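You operate a simulated robot arm through the tools that you are given. There is no shell and no other tool. Be economical: measure what you need, move in short steps, check, and stop when the job is done.

Carry out the task below with a simulated two-armed robot. There is one attempt and no reset: what you move stays moved.

## Task
Test the cream insulation length in the cell at the level on its tag.
Fine: seat it on the saddle, shut the guard, set the level, hold the test key at least three seconds, then switch the level off; leave it charged under the shut guard.

It is judged by the outcome, as a careful person would: the job done as asked, and still so three seconds after it is handed in. It fails if anything else is knocked over, pushed out of place, dropped, spilled or broken.

## Robot
Two 7-joint arms with two-finger parallel grippers on one trunk, on a base that drives. Base frame: it is fixed to the floor where the robot stands at the start and does not move with it; the origin is under the middle of the robot, x ahead of it, y to its left, z up. Lengths are in mm, angles in rad, forces in N, time in s.
The left shoulder is at the start at [50, 187, 985], the right one opposite. With the tool pointing down near the work surface each hand reaches from about 100 to 660 mm from the robot's upright axis, wherever it stands, measured 20 degrees to its own side. Places, roughly: cell guard [800, 400, 900]; test key [1000, 1100, 800]; test level switch [1000, 1300, 800]. Payload 3.43 kg a hand.
The tool frame of a hand sits at the grasp point between the pads (the TCP): z along the fingers, y along the line on which they close. The tips reach 30 mm beyond it. The gripper opens to 94 mm. The fingers are 28 mm wide and 10 mm thick; the gripper's body (50 by 96 mm) begins 55 mm behind the TCP.
Orientation is that of the tool frame in the base frame, as [roll, pitch, yaw] about the fixed x, y, z axes, in that order (R = Rz(yaw) Ry(pitch) Rx(roll)). With the fingers straight down and closing along the base's y, the tool's x points along the base's -x, its y along +y and its z along -z.

## Interface
- The arms move only by the tool jog_arm. It takes "left_deltas", "right_deltas" or both (then of equal length, played together; a hand with none holds still); each is a list of rows, each a list of 3 entries, a list of its own where there are three numbers: the shift along the tool's x, y, z in mm, then the turn, a rotation vector about the tool's x, y, z in rad, then the finger opening in mm, from 0 to 94. In form: [[[dx, dy, dz], [wx, wy, wz], claw], ...]. A call has 1 to 10 rows; each row shifts and turns the commanded pose from where the row before left it, along the tool's axes as they then stand. A row lasts 0.2 s, in which the tool goes at most 50 mm and 0.15 rad; a call with a longer step from one row to the next is refused whole, and so is a gripper value outside its range. A pose out of reach is approached as far as the arm can. The call stops where the force on the tool passes 40 N (or 10 N more than at its start, if that is more) or the arm is blocked; 0.2 s more then pass. The fingers move at their own pace (about 153 mm/s each) and stop on an object; they squeeze with about 32 N. The grip force told is the motor's: it shows also when the fingers shut on nothing. Time passes only in rows, and 0.2 s behind the last, so rows that do not move let the fingers close. It gives the time, the measured TCP pose, the force on the tool (base axes), the opening and the grip force at its end, in the units of the frame above (readings bear some noise), with the torque about the TCP (base axes, N m) and any sound that the robot's microphone picked up.
- Cameras (640 x 400 px; columns grow to the right, rows downward): "scene" is now at [150.6, 11, 1192]; the picture's right is [0.12, -0.99, 0.00], its down [-0.12, -0.02, -0.99] and it looks along [0.98, 0.12, -0.12] (base axes); focal length 264 px, centre (320, 200). "left" rides on the left gripper at [76, -14, -103] in its tool frame; the picture's right is [0.18, 0.98, 0.00], its down [-0.75, 0.14, -0.64] and it looks along [-0.63, 0.12, 0.77] (tool axes); focal length 243 px, centre (320, 200). "right" rides on the right gripper at [76, 14, -102] in its tool frame; the picture's right is [-0.18, 0.98, 0.00], its down [-0.75, -0.14, -0.64] and it looks along [-0.63, -0.12, 0.77] (tool axes); focal length 243 px, centre (320, 200). There is no depth. A picture from a camera that has moved, and an enlarged one, comes with that camera's place and axes in the base frame and with its lens.
- camera(camera): a new picture of that camera. The clock stands still meanwhile.
- slide_trunk(by): slides the trunk up (or, below 0, down) by that many mm; the arms and the scene camera ride with it, the base frame stays. It gives what a move gives, with no picture.
- drive_base(legs): drives the robot by 1 to 6 legs, each [ahead, left, turn to the left] in mm, mm and rad, along the robot's own axes; the way and the turn of a leg run together, so that a leg with both is an arc; at most 1500 mm and 3.142 rad a leg. The arms and the cameras ride along, it lands a little off, and it stops where it bumps. It gives what a move gives.
- turn_head(pan, tilt): turns the head with the scene camera to pan (to the left, within 1.396 rad either way) and tilt (down, from -0.506 to 1.204), counted from straight ahead of the robot. It gives what a move gives.
- close_up(camera, box): a new picture of the part [left, top, right, bottom] of that camera's present view, enlarged. The clock stands still meanwhile.
- close_job(): hands the job in; it is judged then, once.

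Work in short steps. Places have to be worked out from the pictures, the camera data and where the tool is seen: move nearer, look again, correct. Check each grasp and each placing, and mend what went wrong. You have 120 turns and 108 pictures in all, those below and enlarged ones among them. Open the grippers and draw the arms clear of the work before you hand the job in, unless the task says otherwise; then end with one line.

The tools are called as name(argument=value, ...) on one line, values as JSON. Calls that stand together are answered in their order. jog_arm: Moves the arms, as the interface text tells. Its arguments: {"type":"object","properties":{"left_deltas":{"type":"array"},"right_deltas":{"type":"array"}},"required":[]} The other tools are called the same way: slide_trunk (by) slides the trunk up or down; drive_base (legs) drives the base; turn_head (pan, tilt) turns the head that bears the scene camera; camera (camera) takes a picture; close_up (camera, box) takes an enlarged picture of a part of a camera's view; close_job () hands the job in.

At the start:

```text
time_s: 0.0
left_tool_pos: [288.8, 183.8, 1134.4]
left_tool_rot: [-3.14, 0.001, 3.14]
left_contact_force: [0.3, 0.1, 0.5]
left_ft_torque: [0.01, -0.04, -0.04]
left_opening: 94.0
left_gripper_force: 0.1
right_tool_pos: [334.6, -68.5, 1122.0]
right_tool_rot: [3.14, 0.001, 3.141]
right_contact_force: [0.0, 0.0, 0.1]
right_ft_torque: [-0.01, -0.01, -0.05]
right_opening: 94.0
right_gripper_force: 0.1
trunk travel left (down, up): [-200.0, 232.0]
robot x, y, heading: [-2.2, 0.3, -0.001]
head pan, tilt: [0.126, 0.122]
```

scene: 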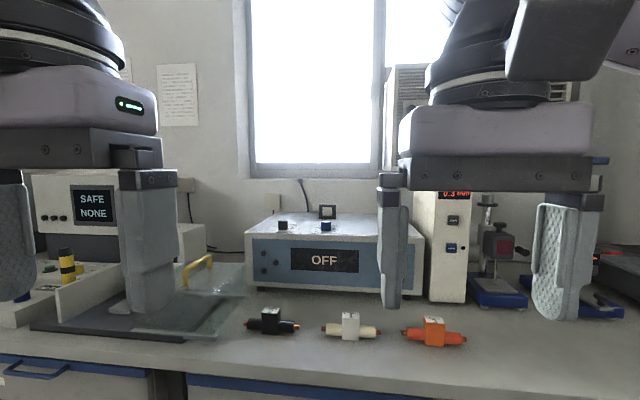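
right: 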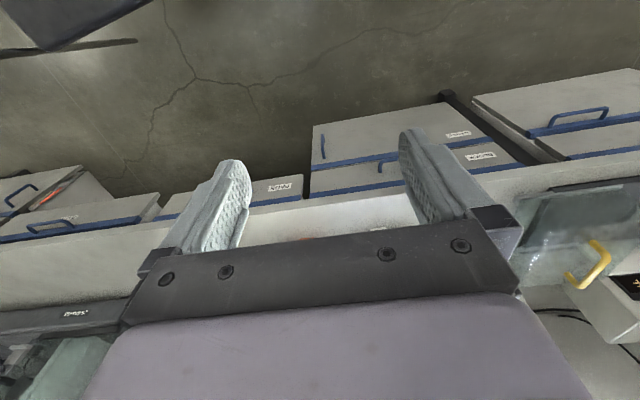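
left: 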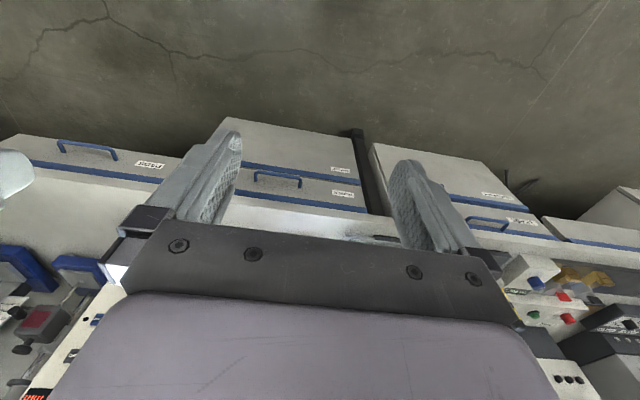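

The scene shows three insulation lengths (black, cream, orange) on the bench, and the cell at the left. I'll enlarge the parts and look left.

close_up(camera="scene", box=[230, 290, 490, 360])

close_up(camera="scene", box=[0, 160, 260, 350])

turn_head(pan=0.9, tilt=0.3)

camera(camera="scene")

```text
2.46 times, centred on (360, 325) of scene
camera zoom: at [150.6, 11.0, 1192.0], right [0.12, -0.99, 0.0], down [-0.12, -0.02, -0.99], along [0.98, 0.12, -0.12], focal length 651 px, centre (222, -108)
```

zoom: 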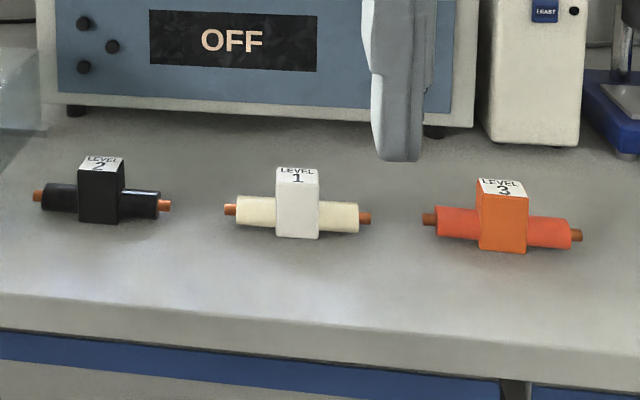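

```text
2.11 times, centred on (130, 255) of scene
camera zoom: at [150.6, 11.0, 1192.0], right [0.12, -0.99, 0.0], down [-0.12, -0.02, -0.99], along [0.98, 0.12, -0.12], focal length 557 px, centre (720, 84)
```

zoom: 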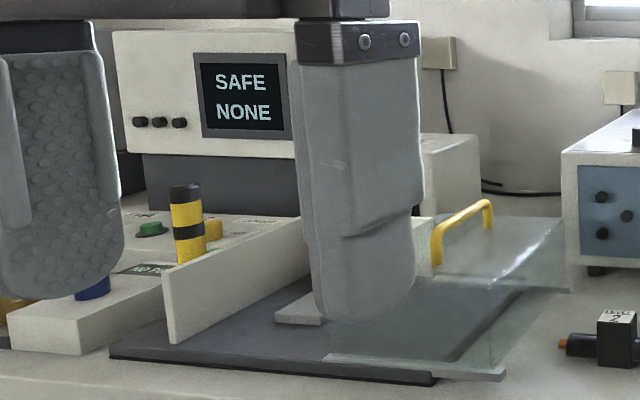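

```text
time_s: 1.1
left_tool_pos: [288.0, 184.2, 1135.9]
left_tool_rot: [-3.141, 0.001, 3.14]
left_contact_force: [-1.1, 0.8, -0.5]
left_ft_torque: [0.0, 0.02, 0.01]
left_opening: 93.9
left_gripper_force: 0.1
right_tool_pos: [334.8, -69.7, 1122.3]
right_tool_rot: [3.141, 0.0, 3.138]
right_contact_force: [-0.5, 0.1, 0.8]
right_ft_torque: [-0.02, 0.01, 0.01]
right_opening: 94.1
right_gripper_force: 0.1
trunk travel left (down, up): [-200.0, 232.0]
robot x, y, heading: [-1.8, 1.5, -0.0]
head pan, tilt: [0.901, 0.3]
```

```text
102 pictures are left
camera scene: at [117.0, 72.6, 1175.5], right [0.78, -0.62, 0.0], down [-0.18, -0.23, -0.96], along [0.59, 0.75, -0.3], focal length 264 px, centre (320, 200)
```

scene: 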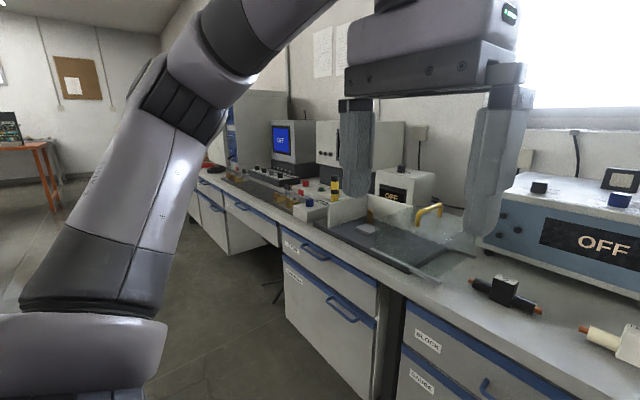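

Cream's tag reads LEVEL 1. I'll drive left to view the cell and controls before grasping anything.

drive_base(legs=[[0, 420, 0]])

turn_head(pan=0.1, tilt=0.45)

camera(camera="scene")

```text
time_s: 3.7
left_tool_pos: [289.1, 602.4, 1134.8]
left_tool_rot: [3.141, 0.001, -3.139]
left_contact_force: [0.6, 0.7, 0.1]
left_ft_torque: [0.02, 0.0, -0.01]
left_opening: 93.9
left_gripper_force: 0.0
right_tool_pos: [334.4, 351.1, 1122.0]
right_tool_rot: [3.14, 0.001, 3.14]
right_contact_force: [0.3, -0.2, -0.6]
right_ft_torque: [-0.01, -0.03, -0.01]
right_opening: 93.9
right_gripper_force: 0.1
trunk travel left (down, up): [-200.0, 232.0]
robot x, y, heading: [-3.6, 419.1, -0.001]
head pan, tilt: [0.901, 0.3]
```

```text
time_s: 4.8
left_tool_pos: [287.9, 603.1, 1136.2]
left_tool_rot: [-3.14, 0.001, -3.141]
left_contact_force: [1.0, -1.0, -0.1]
left_ft_torque: [0.0, 0.0, 0.04]
left_opening: 94.1
left_gripper_force: 0.0
right_tool_pos: [334.9, 350.2, 1121.7]
right_tool_rot: [3.14, 0.0, 3.14]
right_contact_force: [-0.1, 0.5, 0.0]
right_ft_torque: [-0.01, -0.01, 0.01]
right_opening: 94.0
right_gripper_force: 0.1
trunk travel left (down, up): [-200.0, 232.0]
robot x, y, heading: [0.9, 417.8, 0.001]
head pan, tilt: [0.099, 0.45]
```

```text
101 pictures are left
camera scene: at [150.3, 428.2, 1161.6], right [0.1, -0.99, 0.0], down [-0.43, -0.04, -0.9], along [0.9, 0.09, -0.44], focal length 264 px, centre (320, 200)
```

scene: 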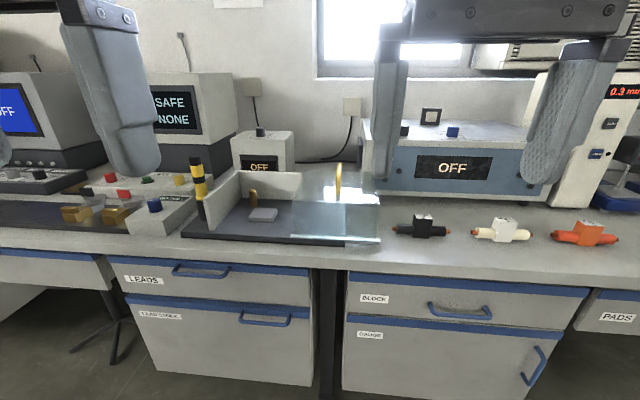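

close_up(camera="scene", box=[170, 120, 400, 255])

close_up(camera="scene", box=[0, 80, 250, 240])

```text
2.78 times, centred on (285, 188) of scene
camera zoom: at [150.3, 428.2, 1161.6], right [0.1, -0.99, 0.0], down [-0.43, -0.04, -0.9], along [0.9, 0.09, -0.44], focal length 736 px, centre (417, 235)
```

zoom: 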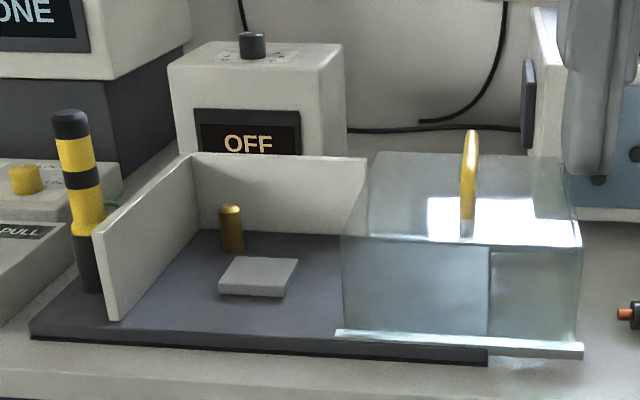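

```text
2.50 times, centred on (125, 160) of scene
camera zoom: at [150.3, 428.2, 1161.6], right [0.1, -0.99, 0.0], down [-0.43, -0.04, -0.9], along [0.9, 0.09, -0.44], focal length 661 px, centre (808, 300)
```

zoom: 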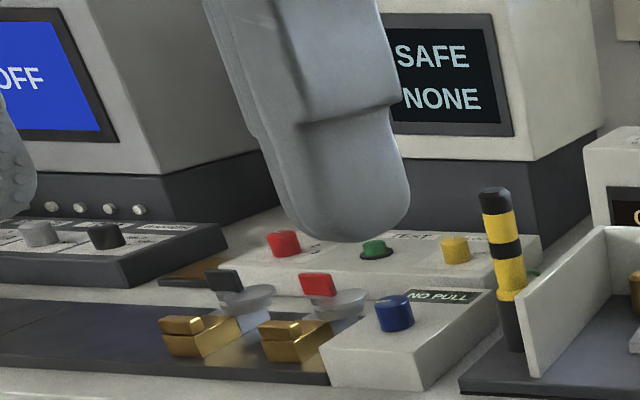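

The cell has a sliding glass guard (currently to the right), a saddle, and a panel to the left with red, green and yellow controls. I'll drive further left to read the panel.

drive_base(legs=[[100, 600, 0]])

camera(camera="scene")

close_up(camera="scene", box=[200, 100, 440, 250])

```text
time_s: 8.3
left_tool_pos: [392.1, 1201.5, 1135.0]
left_tool_rot: [-3.139, 0.002, 3.132]
left_contact_force: [0.5, -0.1, 0.4]
left_ft_torque: [0.0, -0.02, 0.01]
left_opening: 94.1
left_gripper_force: 0.0
right_tool_pos: [436.7, 949.0, 1122.4]
right_tool_rot: [3.139, 0.0, 3.131]
right_contact_force: [-0.2, -0.1, -0.7]
right_ft_torque: [0.0, 0.0, -0.01]
right_opening: 93.9
right_gripper_force: 0.1
trunk travel left (down, up): [-200.0, 232.0]
robot x, y, heading: [101.7, 1022.1, -0.014]
head pan, tilt: [0.099, 0.45]
```

```text
98 pictures are left
camera scene: at [253.0, 1028.4, 1161.6], right [0.09, -1.0, 0.0], down [-0.43, -0.04, -0.9], along [0.9, 0.08, -0.44], focal length 264 px, centre (320, 200)
```

scene: 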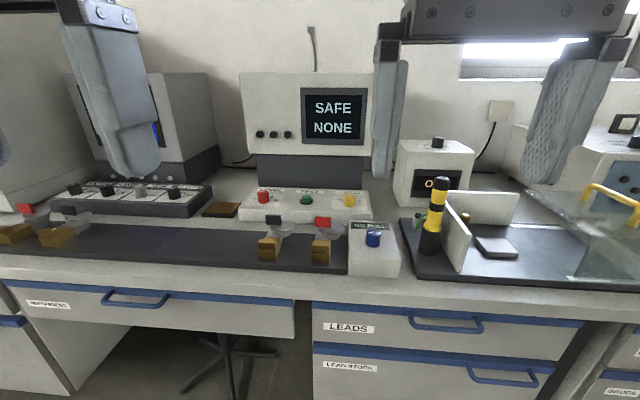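

```text
2.67 times, centred on (320, 175) of scene
camera zoom: at [253.0, 1028.4, 1161.6], right [0.09, -1.0, 0.0], down [-0.43, -0.04, -0.9], along [0.9, 0.08, -0.44], focal length 705 px, centre (320, 267)
```

zoom: 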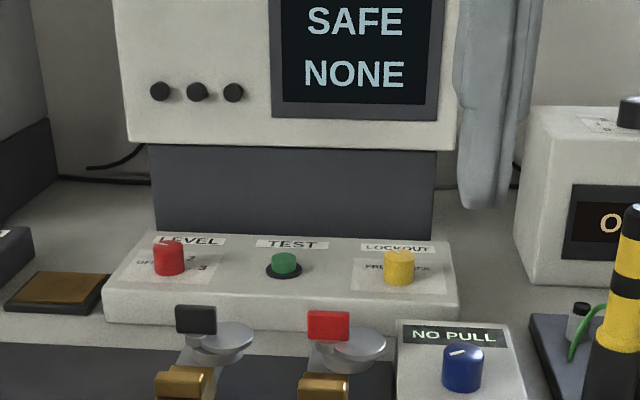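

close_up(camera="scene", box=[240, 180, 380, 225])

```text
4.57 times, centred on (310, 202) of scene
camera zoom: at [253.0, 1028.4, 1161.6], right [0.09, -1.0, 0.0], down [-0.43, -0.04, -0.9], along [0.9, 0.08, -0.44], focal length 1209 px, centre (366, 189)
```

zoom: 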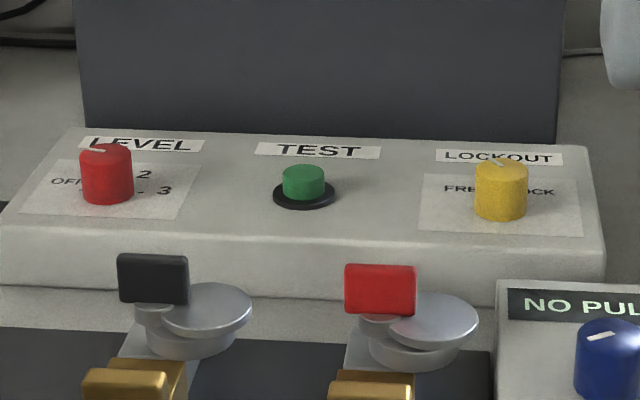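

Red = LEVEL (OFF/1/2/3), green = TEST, yellow = LOCKOUT (FREE/LOCK). Now I go to the cream piece, judged near [777, 7], approaching so the right hand sits over it.

drive_base(legs=[[110, -820, 0.014]])

turn_head(pan=-0.2, tilt=0.6)

camera(camera="scene")

```text
time_s: 12.7
left_tool_pos: [500.1, 394.0, 1135.7]
left_tool_rot: [-3.14, 0.002, -3.128]
left_contact_force: [0.2, 0.6, 0.3]
left_ft_torque: [0.03, 0.0, 0.01]
left_opening: 94.0
left_gripper_force: 0.0
right_tool_pos: [548.4, 142.9, 1121.2]
right_tool_rot: [3.139, -0.001, -3.129]
right_contact_force: [0.1, 0.5, 0.2]
right_ft_torque: [-0.02, 0.01, 0.01]
right_opening: 93.9
right_gripper_force: 0.0
trunk travel left (down, up): [-200.0, 232.0]
robot x, y, heading: [212.1, 206.6, 0.018]
head pan, tilt: [0.099, 0.45]
```

```text
time_s: 13.4
left_tool_pos: [500.0, 395.3, 1134.9]
left_tool_rot: [-3.141, 0.002, -3.128]
left_contact_force: [-0.1, 0.1, 0.1]
left_ft_torque: [-0.02, 0.02, 0.02]
left_opening: 94.2
left_gripper_force: 0.0
right_tool_pos: [549.4, 144.3, 1122.1]
right_tool_rot: [3.141, -0.002, -3.129]
right_contact_force: [-0.3, -0.3, 0.4]
right_ft_torque: [0.04, -0.01, -0.02]
right_opening: 94.1
right_gripper_force: 0.1
trunk travel left (down, up): [-200.0, 232.0]
robot x, y, heading: [214.6, 208.9, 0.016]
head pan, tilt: [-0.201, 0.6]
```

```text
95 pictures are left
camera scene: at [359.6, 191.8, 1148.1], right [-0.18, -0.98, 0.0], down [-0.56, 0.1, -0.83], along [0.81, -0.15, -0.56], focal length 264 px, centre (320, 200)
```

scene: 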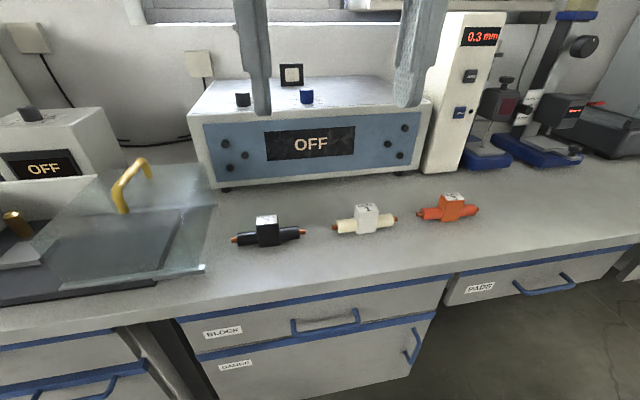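

Two views agree on the cream block centre ≈ [787, 10], axis along y. I move the right hand above it, then turn it 90° so the fingers close along x on the tag block.

jog_arm(right_deltas=[[[-40, -22.5, 0], [0, 0, 0], 94], [[-40, -22.5, 0], [0, 0, 0], 94], [[-40, -22.5, 0], [0, 0, 0], 94], [[-40, -22.5, 0], [0, 0, 0], 94], [[-40, -22.5, 0], [0, 0, 0], 94], [[-38, -22.5, 0], [0, 0, 0], 94]])

jog_arm(right_deltas=[[[0, 0, 10], [0, 0, 0.15], 94], [[0, 0, 10], [0, 0, 0.15], 94], [[0, 0, 10], [0, 0, 0.15], 94], [[0, 0, 10], [0, 0, 0.15], 94], [[0, 0, 10], [0, 0, 0.15], 94], [[0, 0, 10], [0, 0, 0.15], 94], [[0, 0, 10], [0, 0, 0.15], 94], [[0, 0, 10], [0, 0, 0.15], 94], [[0, 0, 10], [0, 0, 0.15], 94], [[0, 0, 10], [0, 0, 0.15], 94]])

camera(camera="right")

camera(camera="scene")

```text
time_s: 14.8
left_tool_pos: [499.7, 395.0, 1134.8]
left_tool_rot: [-3.14, 0.001, -3.128]
left_contact_force: [0.3, -0.5, 0.2]
left_ft_torque: [0.02, -0.05, 0.0]
left_opening: 93.8
left_gripper_force: 0.2
right_tool_pos: [755.6, 17.3, 1111.4]
right_tool_rot: [3.138, 0.002, -3.128]
right_contact_force: [0.0, -0.8, -0.7]
right_ft_torque: [-0.04, -0.06, 0.02]
right_opening: 94.0
right_gripper_force: 0.2
right hand out of reach, approached as far as the arm can: row 5, 6
trunk travel left (down, up): [-200.0, 232.0]
robot x, y, heading: [213.7, 207.6, 0.012]
head pan, tilt: [-0.201, 0.6]
```

```text
time_s: 17.1
left_tool_pos: [498.9, 394.9, 1135.4]
left_tool_rot: [-3.14, 0.0, -3.128]
left_contact_force: [0.5, 0.4, 0.1]
left_ft_torque: [0.0, 0.0, -0.01]
left_opening: 93.9
left_gripper_force: 0.0
right_tool_pos: [754.9, 17.3, 1011.3]
right_tool_rot: [-3.14, -0.002, 1.654]
right_contact_force: [0.2, 0.4, 0.6]
right_ft_torque: [-0.04, -0.03, 0.0]
right_opening: 93.7
right_gripper_force: 0.1
trunk travel left (down, up): [-200.0, 232.0]
robot x, y, heading: [213.6, 210.8, 0.018]
head pan, tilt: [-0.201, 0.6]
```

```text
94 pictures are left
camera right: at [762.4, 93.7, 1114.4], right [0.99, -0.1, 0.0], down [-0.08, -0.76, 0.64], along [-0.07, -0.64, -0.77], focal length 243 px, centre (320, 200)
```

right: 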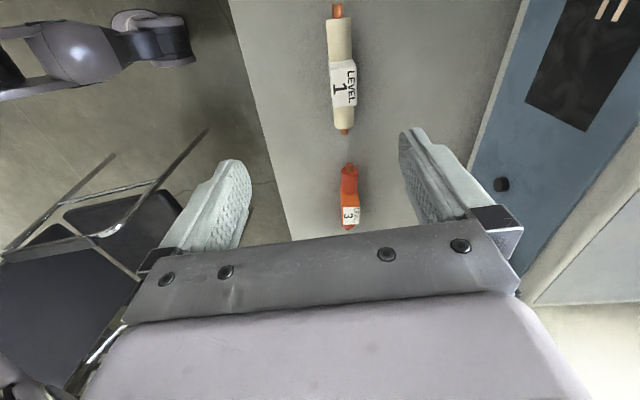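

```text
93 pictures are left
camera scene: at [359.7, 191.7, 1148.0], right [-0.19, -0.98, 0.0], down [-0.56, 0.1, -0.83], along [0.81, -0.15, -0.56], focal length 264 px, centre (320, 200)
```

scene: 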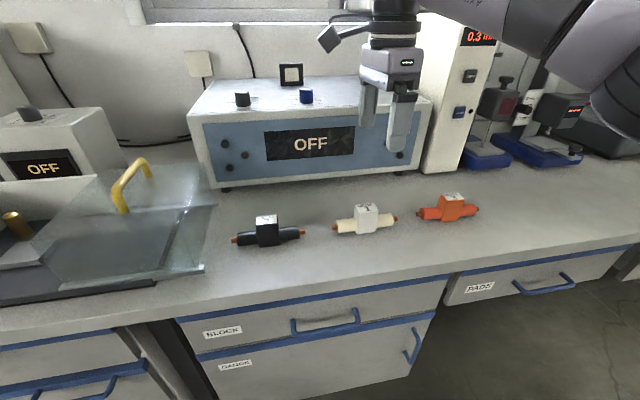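

Wrist view puts the block at ≈[780, 12], axis along y. I square the yaw, correct sideways and descend part way.

jog_arm(right_deltas=[[[0, 0, 0], [0, 0, 0.083], 94], [[-3, 13, 20], [0, 0, 0], 94], [[-3, 13, 20], [0, 0, 0], 94], [[0, 0, 30], [0, 0, 0], 94], [[0, 0, 30], [0, 0, 0], 94]])

camera(camera="right")

camera(camera="scene")

```text
time_s: 18.2
left_tool_pos: [499.3, 395.7, 1134.8]
left_tool_rot: [-3.139, 0.001, -3.13]
left_contact_force: [-0.2, 0.2, -1.2]
left_ft_torque: [0.03, -0.01, -0.01]
left_opening: 94.2
left_gripper_force: 0.0
right_tool_pos: [781.6, 10.5, 913.8]
right_tool_rot: [3.14, -0.003, 1.569]
right_contact_force: [0.9, 0.7, 0.0]
right_ft_torque: [0.02, 0.02, 0.02]
right_opening: 93.9
right_gripper_force: 0.0
trunk travel left (down, up): [-200.0, 232.0]
robot x, y, heading: [211.9, 212.9, 0.016]
head pan, tilt: [-0.201, 0.6]
```

```text
92 pictures are left
camera right: at [794.5, 87.0, 1014.7], right [0.98, -0.18, 0.0], down [-0.14, -0.76, 0.64], along [-0.12, -0.63, -0.77], focal length 243 px, centre (320, 200)
```

right: 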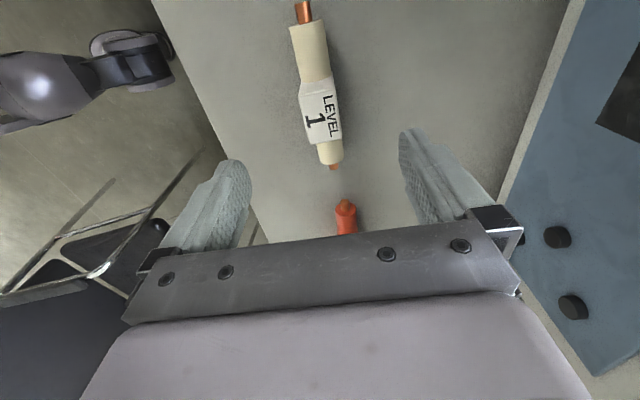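

```text
91 pictures are left
camera scene: at [359.7, 191.7, 1148.1], right [-0.19, -0.98, 0.0], down [-0.56, 0.1, -0.82], along [0.81, -0.15, -0.57], focal length 264 px, centre (320, 200)
```

scene: 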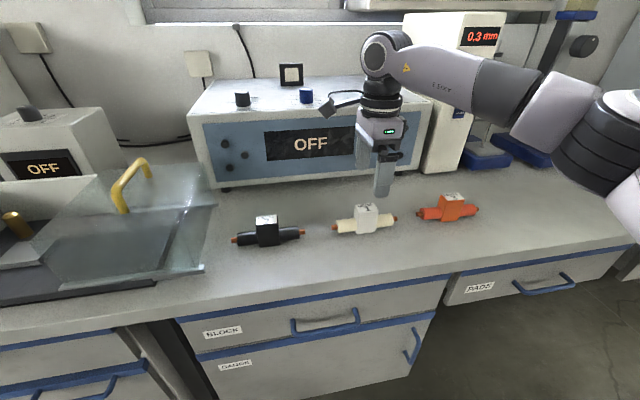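

Alignment is good (block at ≈[780, 12]). I descend to TCP z ≈ 798 and close.

jog_arm(right_deltas=[[[1, -1, 30], [0, 0, -0.02], 94], [[0, 0, 30], [0, 0, 0], 94], [[0, 0, 25], [0, 0, 0], 94], [[0, 0, 18], [0, 0, 0], 94], [[0, 0, 12], [0, 0, 0], 94]])

camera(camera="right")

close_up(camera="scene", box=[280, 120, 480, 260])

```text
time_s: 19.4
left_tool_pos: [499.4, 395.5, 1135.4]
left_tool_rot: [-3.14, 0.002, -3.128]
left_contact_force: [0.0, -0.1, 0.4]
left_ft_torque: [0.01, 0.02, -0.01]
left_opening: 94.0
left_gripper_force: 0.3
right_tool_pos: [780.9, 12.4, 796.5]
right_tool_rot: [-3.141, -0.003, 1.592]
right_contact_force: [-0.2, -0.4, -0.1]
right_ft_torque: [0.01, 0.02, 0.03]
right_opening: 93.9
right_gripper_force: 0.1
trunk travel left (down, up): [-200.0, 232.0]
robot x, y, heading: [210.9, 207.6, 0.013]
head pan, tilt: [-0.201, 0.6]
```

```text
90 pictures are left
camera right: at [792.2, 88.2, 899.4], right [0.99, -0.16, 0.0], down [-0.13, -0.76, 0.64], along [-0.1, -0.63, -0.77], focal length 243 px, centre (320, 200)
```

right: 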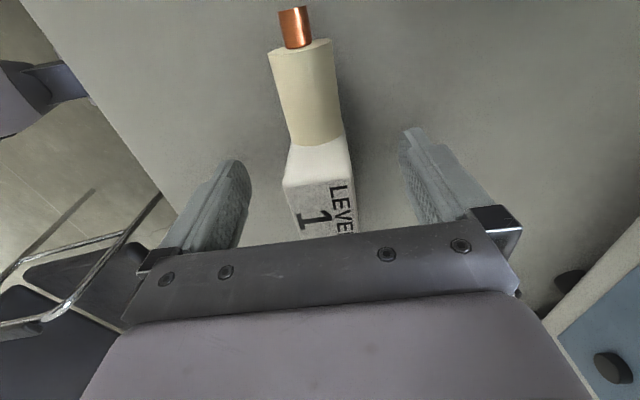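

```text
2.86 times, centred on (380, 190) of scene
camera zoom: at [359.7, 191.7, 1148.0], right [-0.19, -0.98, 0.0], down [-0.56, 0.1, -0.83], along [0.81, -0.15, -0.56], focal length 756 px, centre (149, 229)
```

zoom: 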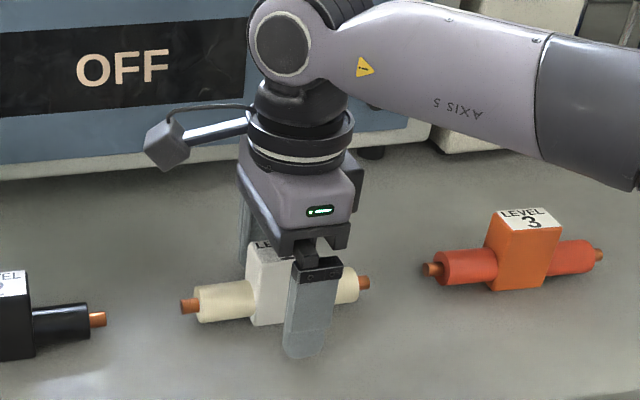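

The fingers straddle the block; I close on it.

jog_arm(right_deltas=[[[0, 0, 0], [0, 0, 0], 50], [[0, 0, 0], [0, 0, 0], 0], [[0, 0, 0], [0, 0, 0], 0], [[0, 0, 0], [0, 0, 0], 0]])

jog_arm(right_deltas=[[[0, 0, -20], [0, 0, 0], 0], [[0, 0, -20], [0, 0, 0], 0], [[0, 0, -20], [0, 0, 0], 0]])

camera(camera="right")

close_up(camera="scene", box=[280, 120, 480, 260])

```text
time_s: 20.4
left_tool_pos: [499.8, 394.1, 1135.7]
left_tool_rot: [-3.141, -0.001, -3.127]
left_contact_force: [-0.1, 0.0, 0.4]
left_ft_torque: [-0.01, -0.01, 0.02]
left_opening: 93.8
left_gripper_force: 0.0
right_tool_pos: [781.9, 11.9, 797.2]
right_tool_rot: [-3.141, 0.0, 1.593]
right_contact_force: [0.6, -0.4, 0.6]
right_ft_torque: [0.03, -0.01, -0.03]
right_opening: 33.9
right_gripper_force: 31.8
trunk travel left (down, up): [-200.0, 232.0]
robot x, y, heading: [213.1, 210.2, 0.016]
head pan, tilt: [-0.201, 0.6]
```

```text
time_s: 21.2
left_tool_pos: [500.4, 394.8, 1134.8]
left_tool_rot: [-3.14, 0.003, -3.127]
left_contact_force: [0.2, 0.0, -0.6]
left_ft_torque: [0.01, 0.02, -0.03]
left_opening: 94.0
left_gripper_force: 0.1
right_tool_pos: [781.4, 12.8, 858.6]
right_tool_rot: [3.14, -0.003, 1.593]
right_contact_force: [-0.1, 0.9, -1.3]
right_ft_torque: [0.02, 0.01, 0.01]
right_opening: 34.1
right_gripper_force: 31.9
trunk travel left (down, up): [-200.0, 232.0]
robot x, y, heading: [216.0, 206.7, 0.02]
head pan, tilt: [-0.201, 0.6]
```

```text
88 pictures are left
camera right: at [792.1, 88.4, 959.8], right [0.99, -0.16, 0.0], down [-0.13, -0.76, 0.64], along [-0.1, -0.63, -0.77], focal length 243 px, centre (320, 200)
```

right: 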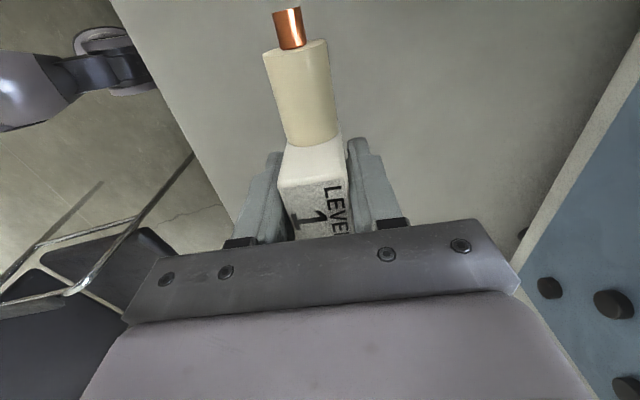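

```text
2.86 times, centred on (380, 190) of scene
camera zoom: at [359.6, 191.8, 1148.0], right [-0.19, -0.98, 0.0], down [-0.56, 0.1, -0.83], along [0.81, -0.15, -0.56], focal length 756 px, centre (149, 229)
```

zoom: 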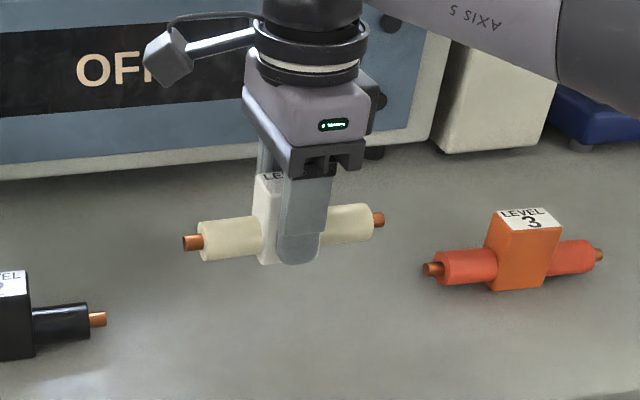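

Held firmly (34 mm). I lift well clear and drive left so that the right hand comes above the cell.

jog_arm(right_deltas=[[[0, 0, -40], [0, 0, 0], 0], [[0, 0, -40], [0, 0, 0], 0], [[0, 0, -40], [0, 0, 0], 0], [[0, 0, -40], [0, 0, 0], 0]])

drive_base(legs=[[0, 600, 0]])

turn_head(pan=-0.3, tilt=0.65)

camera(camera="scene")

camera(camera="right")

```text
time_s: 22.2
left_tool_pos: [499.6, 395.2, 1134.9]
left_tool_rot: [-3.139, 0.002, -3.126]
left_contact_force: [-0.5, -0.2, -0.3]
left_ft_torque: [0.0, -0.03, 0.02]
left_opening: 94.0
left_gripper_force: 0.1
right_tool_pos: [780.4, 13.3, 1017.4]
right_tool_rot: [-3.141, -0.002, 1.593]
right_contact_force: [0.4, 0.0, -1.4]
right_ft_torque: [-0.01, -0.03, 0.0]
right_opening: 33.9
right_gripper_force: 31.7
trunk travel left (down, up): [-200.0, 232.0]
robot x, y, heading: [216.7, 206.4, 0.01]
head pan, tilt: [-0.201, 0.6]
```

```text
time_s: 25.6
left_tool_pos: [488.5, 996.3, 1136.3]
left_tool_rot: [-3.141, 0.001, -3.122]
left_contact_force: [-0.8, 0.4, -0.1]
left_ft_torque: [0.02, -0.02, -0.01]
left_opening: 93.9
left_gripper_force: 0.0
right_tool_pos: [772.9, 615.4, 1017.5]
right_tool_rot: [-3.141, -0.001, 1.596]
right_contact_force: [0.0, -0.1, -1.2]
right_ft_torque: [0.03, -0.01, -0.01]
right_opening: 34.1
right_gripper_force: 32.2
trunk travel left (down, up): [-200.0, 232.0]
robot x, y, heading: [204.5, 807.5, 0.016]
head pan, tilt: [-0.201, 0.6]
```

```text
time_s: 26.3
left_tool_pos: [489.5, 996.7, 1134.8]
left_tool_rot: [-3.139, 0.003, -3.123]
left_contact_force: [-0.1, 0.2, -0.5]
left_ft_torque: [-0.04, 0.01, 0.0]
left_opening: 93.9
left_gripper_force: 0.0
right_tool_pos: [772.7, 613.7, 1017.4]
right_tool_rot: [-3.141, -0.002, 1.596]
right_contact_force: [0.2, -0.2, -2.0]
right_ft_torque: [-0.03, 0.0, 0.0]
right_opening: 33.9
right_gripper_force: 32.3
trunk travel left (down, up): [-200.0, 232.0]
robot x, y, heading: [203.0, 808.9, 0.021]
head pan, tilt: [-0.3, 0.649]
```

```text
86 pictures are left
camera scene: at [346.4, 784.1, 1143.8], right [-0.28, -0.96, 0.0], down [-0.58, 0.17, -0.8], along [0.77, -0.22, -0.6], focal length 264 px, centre (320, 200)
```

scene: 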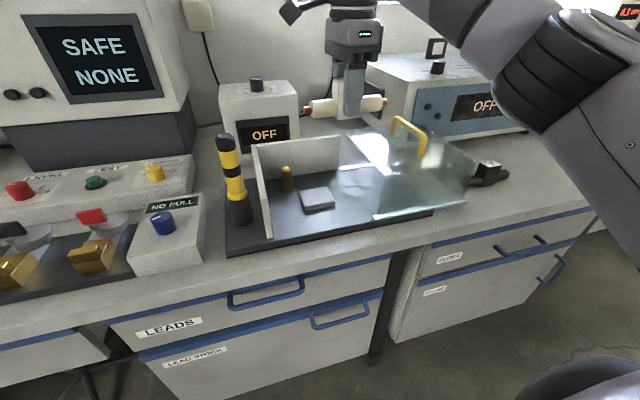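

```text
85 pictures are left
camera right: at [783.1, 690.5, 1119.3], right [0.99, -0.16, 0.0], down [-0.12, -0.76, 0.64], along [-0.1, -0.63, -0.77], focal length 243 px, centre (320, 200)
```

right: 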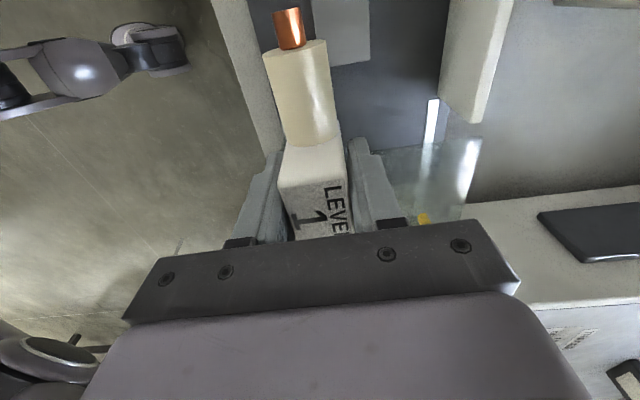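

close_up(camera="scene", box=[210, 110, 500, 260])

close_up(camera="scene", box=[0, 140, 220, 270])

```text
2.21 times, centred on (355, 185) of scene
camera zoom: at [346.4, 784.1, 1143.8], right [-0.28, -0.96, 0.0], down [-0.58, 0.17, -0.8], along [0.77, -0.22, -0.6], focal length 584 px, centre (243, 233)
```

zoom: 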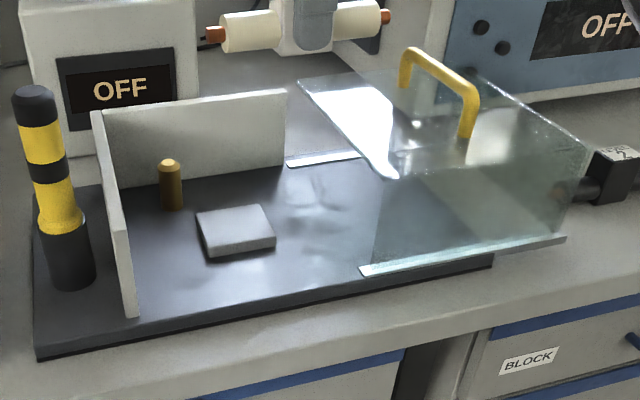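

```text
2.91 times, centred on (110, 205) of scene
camera zoom: at [346.4, 784.1, 1143.8], right [-0.28, -0.96, 0.0], down [-0.58, 0.17, -0.8], along [0.77, -0.22, -0.6], focal length 769 px, centre (931, 186)
```

zoom: 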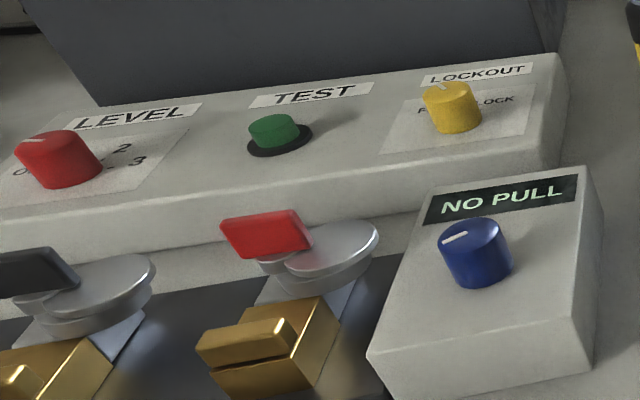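

Saddle centre works out ≈[808, 657], top z ≈ 790; guard left edge y ≈ 552, top ≈ 868. I move laterally first, then down part way, and check.

jog_arm(right_deltas=[[[21, 18, 0], [0, 0, 0.012], 0], [[21, 18, 0], [0, 0, 0.013], 0], [[0, 0, 40], [0, 0, 0], 0], [[0, 0, 40], [0, 0, 0], 0], [[0, 0, 40], [0, 0, 0], 0]])

close_up(camera="scene", box=[210, 110, 500, 260])

camera(camera="right")

```text
time_s: 27.5
left_tool_pos: [489.1, 996.0, 1135.1]
left_tool_rot: [-3.14, 0.002, -3.121]
left_contact_force: [-0.4, -0.2, -0.3]
left_ft_torque: [0.0, -0.01, 0.0]
left_opening: 94.2
left_gripper_force: 0.1
right_tool_pos: [821.2, 654.0, 923.7]
right_tool_rot: [-3.141, -0.002, 1.57]
right_contact_force: [0.0, 0.1, -1.4]
right_ft_torque: [-0.01, 0.0, -0.02]
right_opening: 34.0
right_gripper_force: 32.0
right hand out of reach, approached as far as the arm can: row 2, 3, 4, 5
trunk travel left (down, up): [-200.0, 232.0]
robot x, y, heading: [206.5, 810.4, 0.024]
head pan, tilt: [-0.3, 0.649]
```

```text
2.21 times, centred on (355, 185) of scene
camera zoom: at [346.3, 784.1, 1143.8], right [-0.28, -0.96, 0.0], down [-0.58, 0.17, -0.8], along [0.77, -0.22, -0.6], focal length 584 px, centre (243, 233)
```

zoom: 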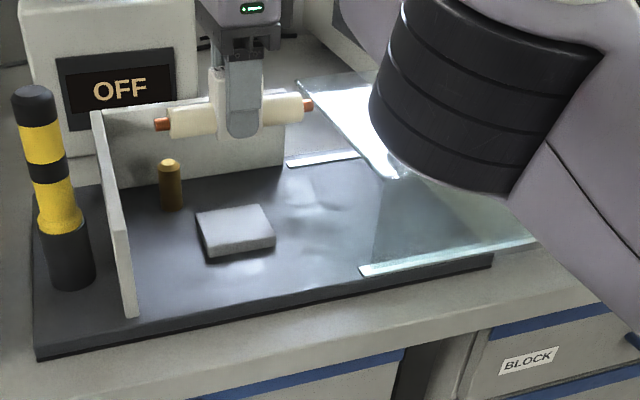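

```text
81 pictures are left
camera right: at [835.0, 729.1, 1026.2], right [0.98, -0.18, 0.0], down [-0.14, -0.75, 0.64], along [-0.12, -0.63, -0.77], focal length 243 px, centre (320, 200)
```

right: 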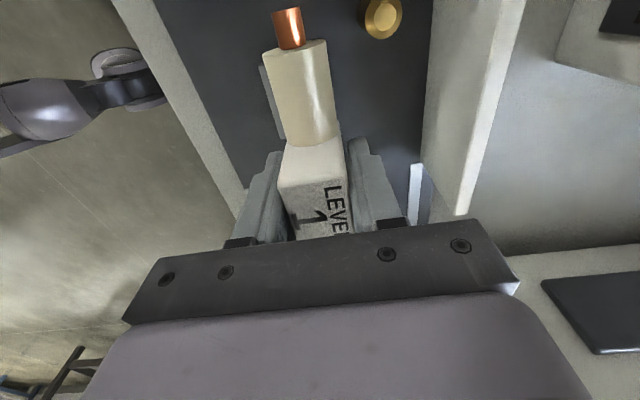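

The arm is at its reach limit. I pull the hand back and up, then drive the base 110 mm nearer so the placing is well inside reach.

jog_arm(right_deltas=[[[0, -40, -20], [0, 0, 0], 0], [[0, -40, -20], [0, 0, 0], 0], [[0, -40, -20], [0, 0, 0], 0]])

drive_base(legs=[[110, 20, -0.02]])

camera(camera="scene")

```text
time_s: 28.3
left_tool_pos: [489.3, 996.3, 1135.5]
left_tool_rot: [-3.139, 0.002, -3.122]
left_contact_force: [0.2, 0.2, -0.1]
left_ft_torque: [0.03, -0.02, 0.01]
left_opening: 93.8
left_gripper_force: 0.1
right_tool_pos: [794.8, 669.2, 1005.2]
right_tool_rot: [-3.141, -0.001, 1.57]
right_contact_force: [0.2, -0.1, -1.5]
right_ft_torque: [-0.01, 0.01, 0.0]
right_opening: 33.9
right_gripper_force: 32.3
right hand out of reach, approached as far as the arm can: row 1, 2, 3
trunk travel left (down, up): [-200.0, 232.0]
robot x, y, heading: [205.6, 808.7, 0.014]
head pan, tilt: [-0.3, 0.649]
```

```text
time_s: 29.5
left_tool_pos: [602.6, 1011.3, 1134.9]
left_tool_rot: [-3.14, 0.001, 3.139]
left_contact_force: [-0.4, -0.4, 1.1]
left_ft_torque: [-0.02, 0.0, 0.0]
left_opening: 93.9
left_gripper_force: 0.1
right_tool_pos: [899.8, 677.7, 1006.0]
right_tool_rot: [-3.137, -0.002, 1.551]
right_contact_force: [0.1, 0.5, -1.6]
right_ft_torque: [0.01, 0.06, 0.0]
right_opening: 33.9
right_gripper_force: 31.7
trunk travel left (down, up): [-200.0, 232.0]
robot x, y, heading: [315.8, 829.4, -0.0]
head pan, tilt: [-0.3, 0.649]
```

```text
80 pictures are left
camera scene: at [455.4, 802.3, 1143.7], right [-0.3, -0.95, 0.0], down [-0.58, 0.18, -0.8], along [0.76, -0.24, -0.61], focal length 264 px, centre (320, 200)
```

scene: 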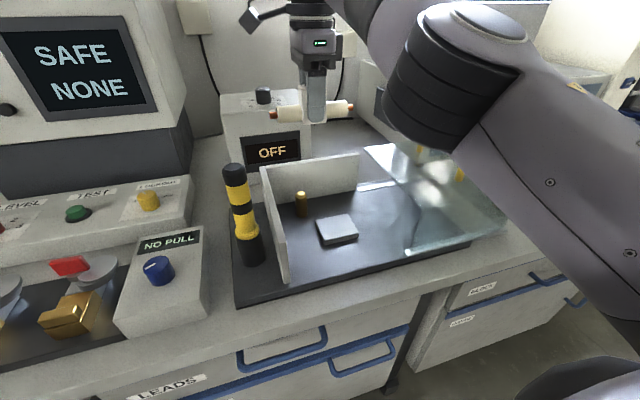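

Base came closer fine. I bring the hand back over the saddle in small steps and read the pose.

jog_arm(right_deltas=[[[0, -30, 0], [0, 0, 0], 0], [[0, -30, 0], [0, 0, -0.02], 0]])

```text
time_s: 30.1
left_tool_pos: [599.8, 1014.5, 1134.3]
left_tool_rot: [-3.137, 0.003, -3.141]
left_contact_force: [-0.4, 1.9, 0.1]
left_ft_torque: [-0.14, -0.04, 0.01]
left_opening: 94.1
left_gripper_force: 0.1
right_tool_pos: [838.7, 682.7, 1006.9]
right_tool_rot: [-3.139, -0.001, 1.569]
right_contact_force: [-0.9, 0.8, -1.0]
right_ft_torque: [-0.08, -0.07, -0.01]
right_opening: 33.8
right_gripper_force: 31.5
right hand out of reach, approached as far as the arm can: row 1
trunk travel left (down, up): [-200.0, 232.0]
robot x, y, heading: [318.2, 828.0, -0.003]
head pan, tilt: [-0.3, 0.649]
```

jog_arm(right_deltas=[[[-13, -16, 20], [0, 0, 0], 0], [[-13, -17, 30], [0, 0, 0], 0], [[0, 0, 40], [0, 0, 0], 0], [[0, 0, 40], [0, 0, 0], 0]])

close_up(camera="scene", box=[220, 110, 510, 290])

camera(camera="right")

```text
time_s: 31.1
left_tool_pos: [601.7, 1010.9, 1135.3]
left_tool_rot: [-3.139, 0.001, 3.139]
left_contact_force: [0.0, 0.3, -0.9]
left_ft_torque: [0.01, -0.02, -0.01]
left_opening: 93.8
left_gripper_force: 0.0
right_tool_pos: [806.4, 652.5, 873.4]
right_tool_rot: [-3.14, -0.003, 1.57]
right_contact_force: [-0.4, 0.3, -1.4]
right_ft_torque: [0.0, 0.01, 0.04]
right_opening: 34.1
right_gripper_force: 32.1
trunk travel left (down, up): [-200.0, 232.0]
robot x, y, heading: [315.8, 828.5, -0.003]
head pan, tilt: [-0.3, 0.649]
```

```text
2.21 times, centred on (365, 200) of scene
camera zoom: at [455.1, 802.2, 1143.8], right [-0.3, -0.95, 0.0], down [-0.58, 0.18, -0.8], along [0.76, -0.24, -0.6], focal length 584 px, centre (221, 200)
```

zoom: 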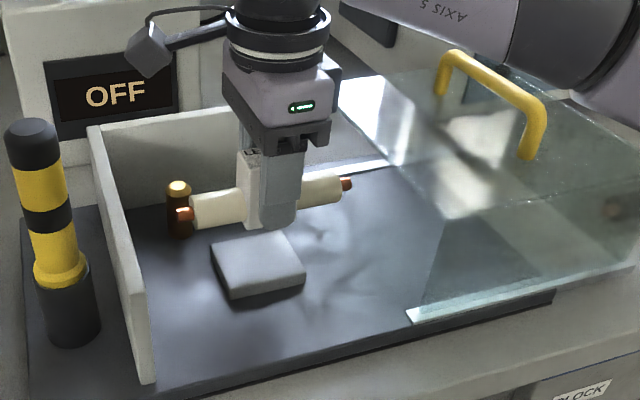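

```text
78 pictures are left
camera right: at [820.0, 729.1, 976.5], right [0.98, -0.18, 0.0], down [-0.14, -0.76, 0.64], along [-0.12, -0.63, -0.77], focal length 243 px, centre (320, 200)
```

right: 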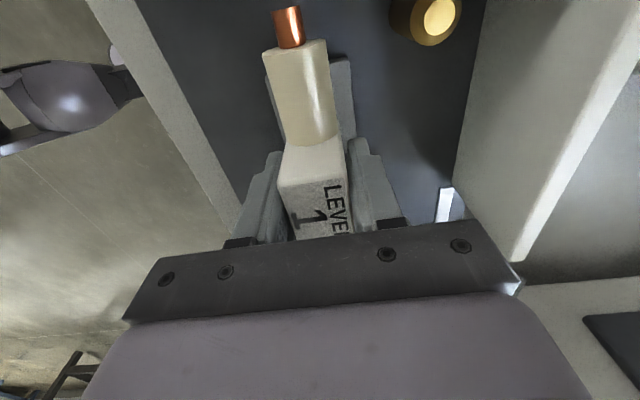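

Wrist view gives the saddle x 774–833, y ≈ 626–696: centre ≈[805, 660]. I shift +7 in y and lower toward contact near TCP z 827.

jog_arm(right_deltas=[[[7, -1, 15], [0, 0, 0], 0], [[0, 0, 15], [0, 0, 0], 0], [[0, 0, 8], [0, 0, 0], 0]])

close_up(camera="scene", box=[270, 150, 410, 250])

```text
time_s: 31.9
left_tool_pos: [601.5, 1012.1, 1134.9]
left_tool_rot: [-3.139, 0.0, 3.138]
left_contact_force: [0.5, -0.9, -0.6]
left_ft_torque: [0.02, -0.02, 0.01]
left_opening: 93.8
left_gripper_force: 0.1
right_tool_pos: [805.4, 659.7, 837.8]
right_tool_rot: [-3.139, -0.001, 1.573]
right_contact_force: [0.1, -0.6, -1.2]
right_ft_torque: [0.01, 0.01, 0.01]
right_opening: 33.8
right_gripper_force: 31.8
trunk travel left (down, up): [-200.0, 232.0]
robot x, y, heading: [313.0, 830.2, -0.002]
head pan, tilt: [-0.3, 0.649]
```

```text
4.00 times, centred on (340, 200) of scene
camera zoom: at [455.0, 802.2, 1143.7], right [-0.3, -0.95, 0.0], down [-0.58, 0.18, -0.8], along [0.76, -0.24, -0.6], focal length 1058 px, centre (240, 200)
```

zoom: 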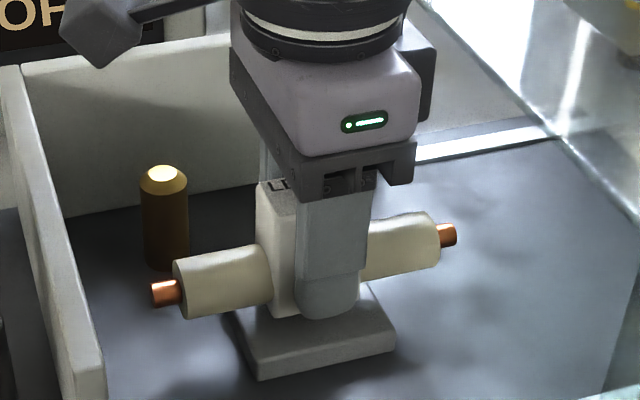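

jog_arm(right_deltas=[[[0, 0, 4], [0, 0, 0], 0], [[0, 0, 4], [0, 0, 0], 0], [[0, 0, 3], [0, 0, 0], 0]])

close_up(camera="scene", box=[270, 150, 410, 250])

```text
time_s: 32.7
left_tool_pos: [601.3, 1010.4, 1135.7]
left_tool_rot: [-3.139, 0.004, 3.141]
left_contact_force: [-0.2, -0.2, 0.0]
left_ft_torque: [-0.01, 0.01, -0.01]
left_opening: 93.9
left_gripper_force: 0.1
right_tool_pos: [806.1, 659.7, 831.7]
right_tool_rot: [3.136, -0.003, 1.57]
right_contact_force: [-1.0, -2.9, 20.7]
right_ft_torque: [-0.29, 0.16, 0.0]
right_opening: 33.8
right_gripper_force: 31.9
trunk travel left (down, up): [-200.0, 232.0]
robot x, y, heading: [313.4, 829.5, -0.002]
head pan, tilt: [-0.3, 0.649]
```

```text
4.00 times, centred on (340, 200) of scene
camera zoom: at [453.4, 802.4, 1144.4], right [-0.3, -0.95, 0.0], down [-0.58, 0.18, -0.8], along [0.76, -0.24, -0.6], focal length 1058 px, centre (240, 200)
```

zoom: 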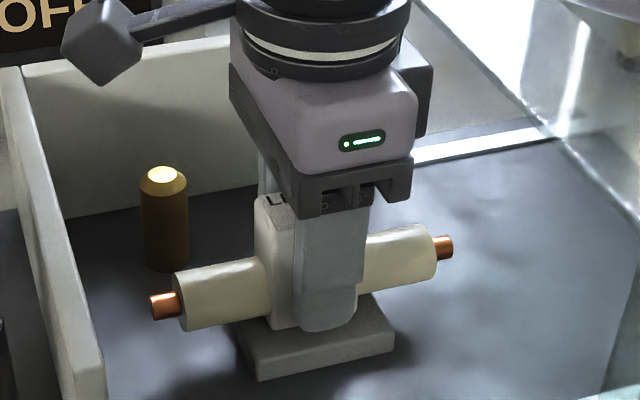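

Seated with 20 N contact. I relieve the load slightly, open, and rise.

jog_arm(right_deltas=[[[0, 0, -4], [0, 0, 0], 0], [[0, 0, 0], [0, 0, 0], 50], [[0, 0, 0], [0, 0, 0], 80], [[0, 0, -10], [0, 0, 0], 80], [[0, 0, -30], [0, 0, 0], 80], [[0, 0, -40], [0, 0, 0], 80], [[0, 0, -40], [0, 0, 0], 80]])

close_up(camera="scene", box=[220, 110, 510, 290])

camera(camera="right")

```text
time_s: 34.3
left_tool_pos: [600.6, 1011.4, 1134.6]
left_tool_rot: [-3.14, 0.003, 3.141]
left_contact_force: [-0.1, -0.6, 0.4]
left_ft_torque: [0.0, 0.02, -0.02]
left_opening: 94.0
left_gripper_force: 0.1
right_tool_pos: [805.9, 660.7, 951.3]
right_tool_rot: [-3.138, 0.0, 1.572]
right_contact_force: [0.2, -0.5, 0.0]
right_ft_torque: [0.01, 0.02, -0.02]
right_opening: 80.3
right_gripper_force: 0.0
trunk travel left (down, up): [-200.0, 232.0]
robot x, y, heading: [309.7, 828.8, -0.002]
head pan, tilt: [-0.3, 0.649]
```

```text
2.21 times, centred on (365, 200) of scene
camera zoom: at [454.7, 802.4, 1143.7], right [-0.3, -0.95, 0.0], down [-0.58, 0.18, -0.8], along [0.76, -0.24, -0.6], focal length 584 px, centre (221, 200)
```

zoom: 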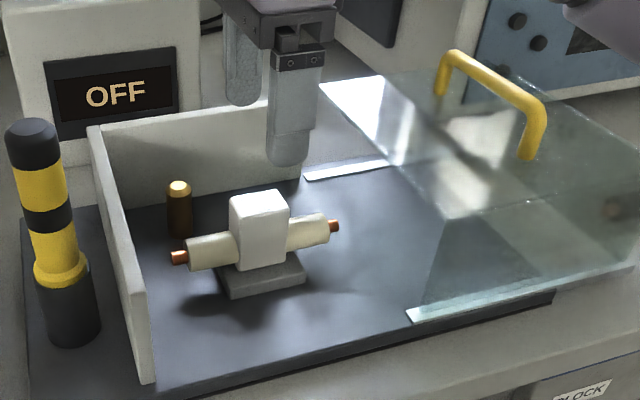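

```text
74 pictures are left
camera right: at [818.3, 736.4, 1053.0], right [0.98, -0.18, 0.0], down [-0.14, -0.75, 0.64], along [-0.12, -0.63, -0.77], focal length 243 px, centre (320, 200)
```

right: 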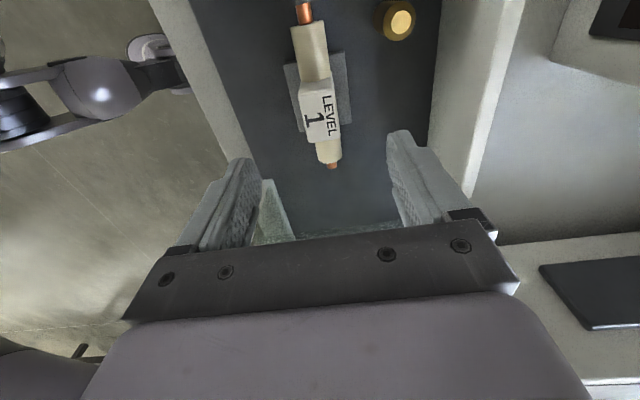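

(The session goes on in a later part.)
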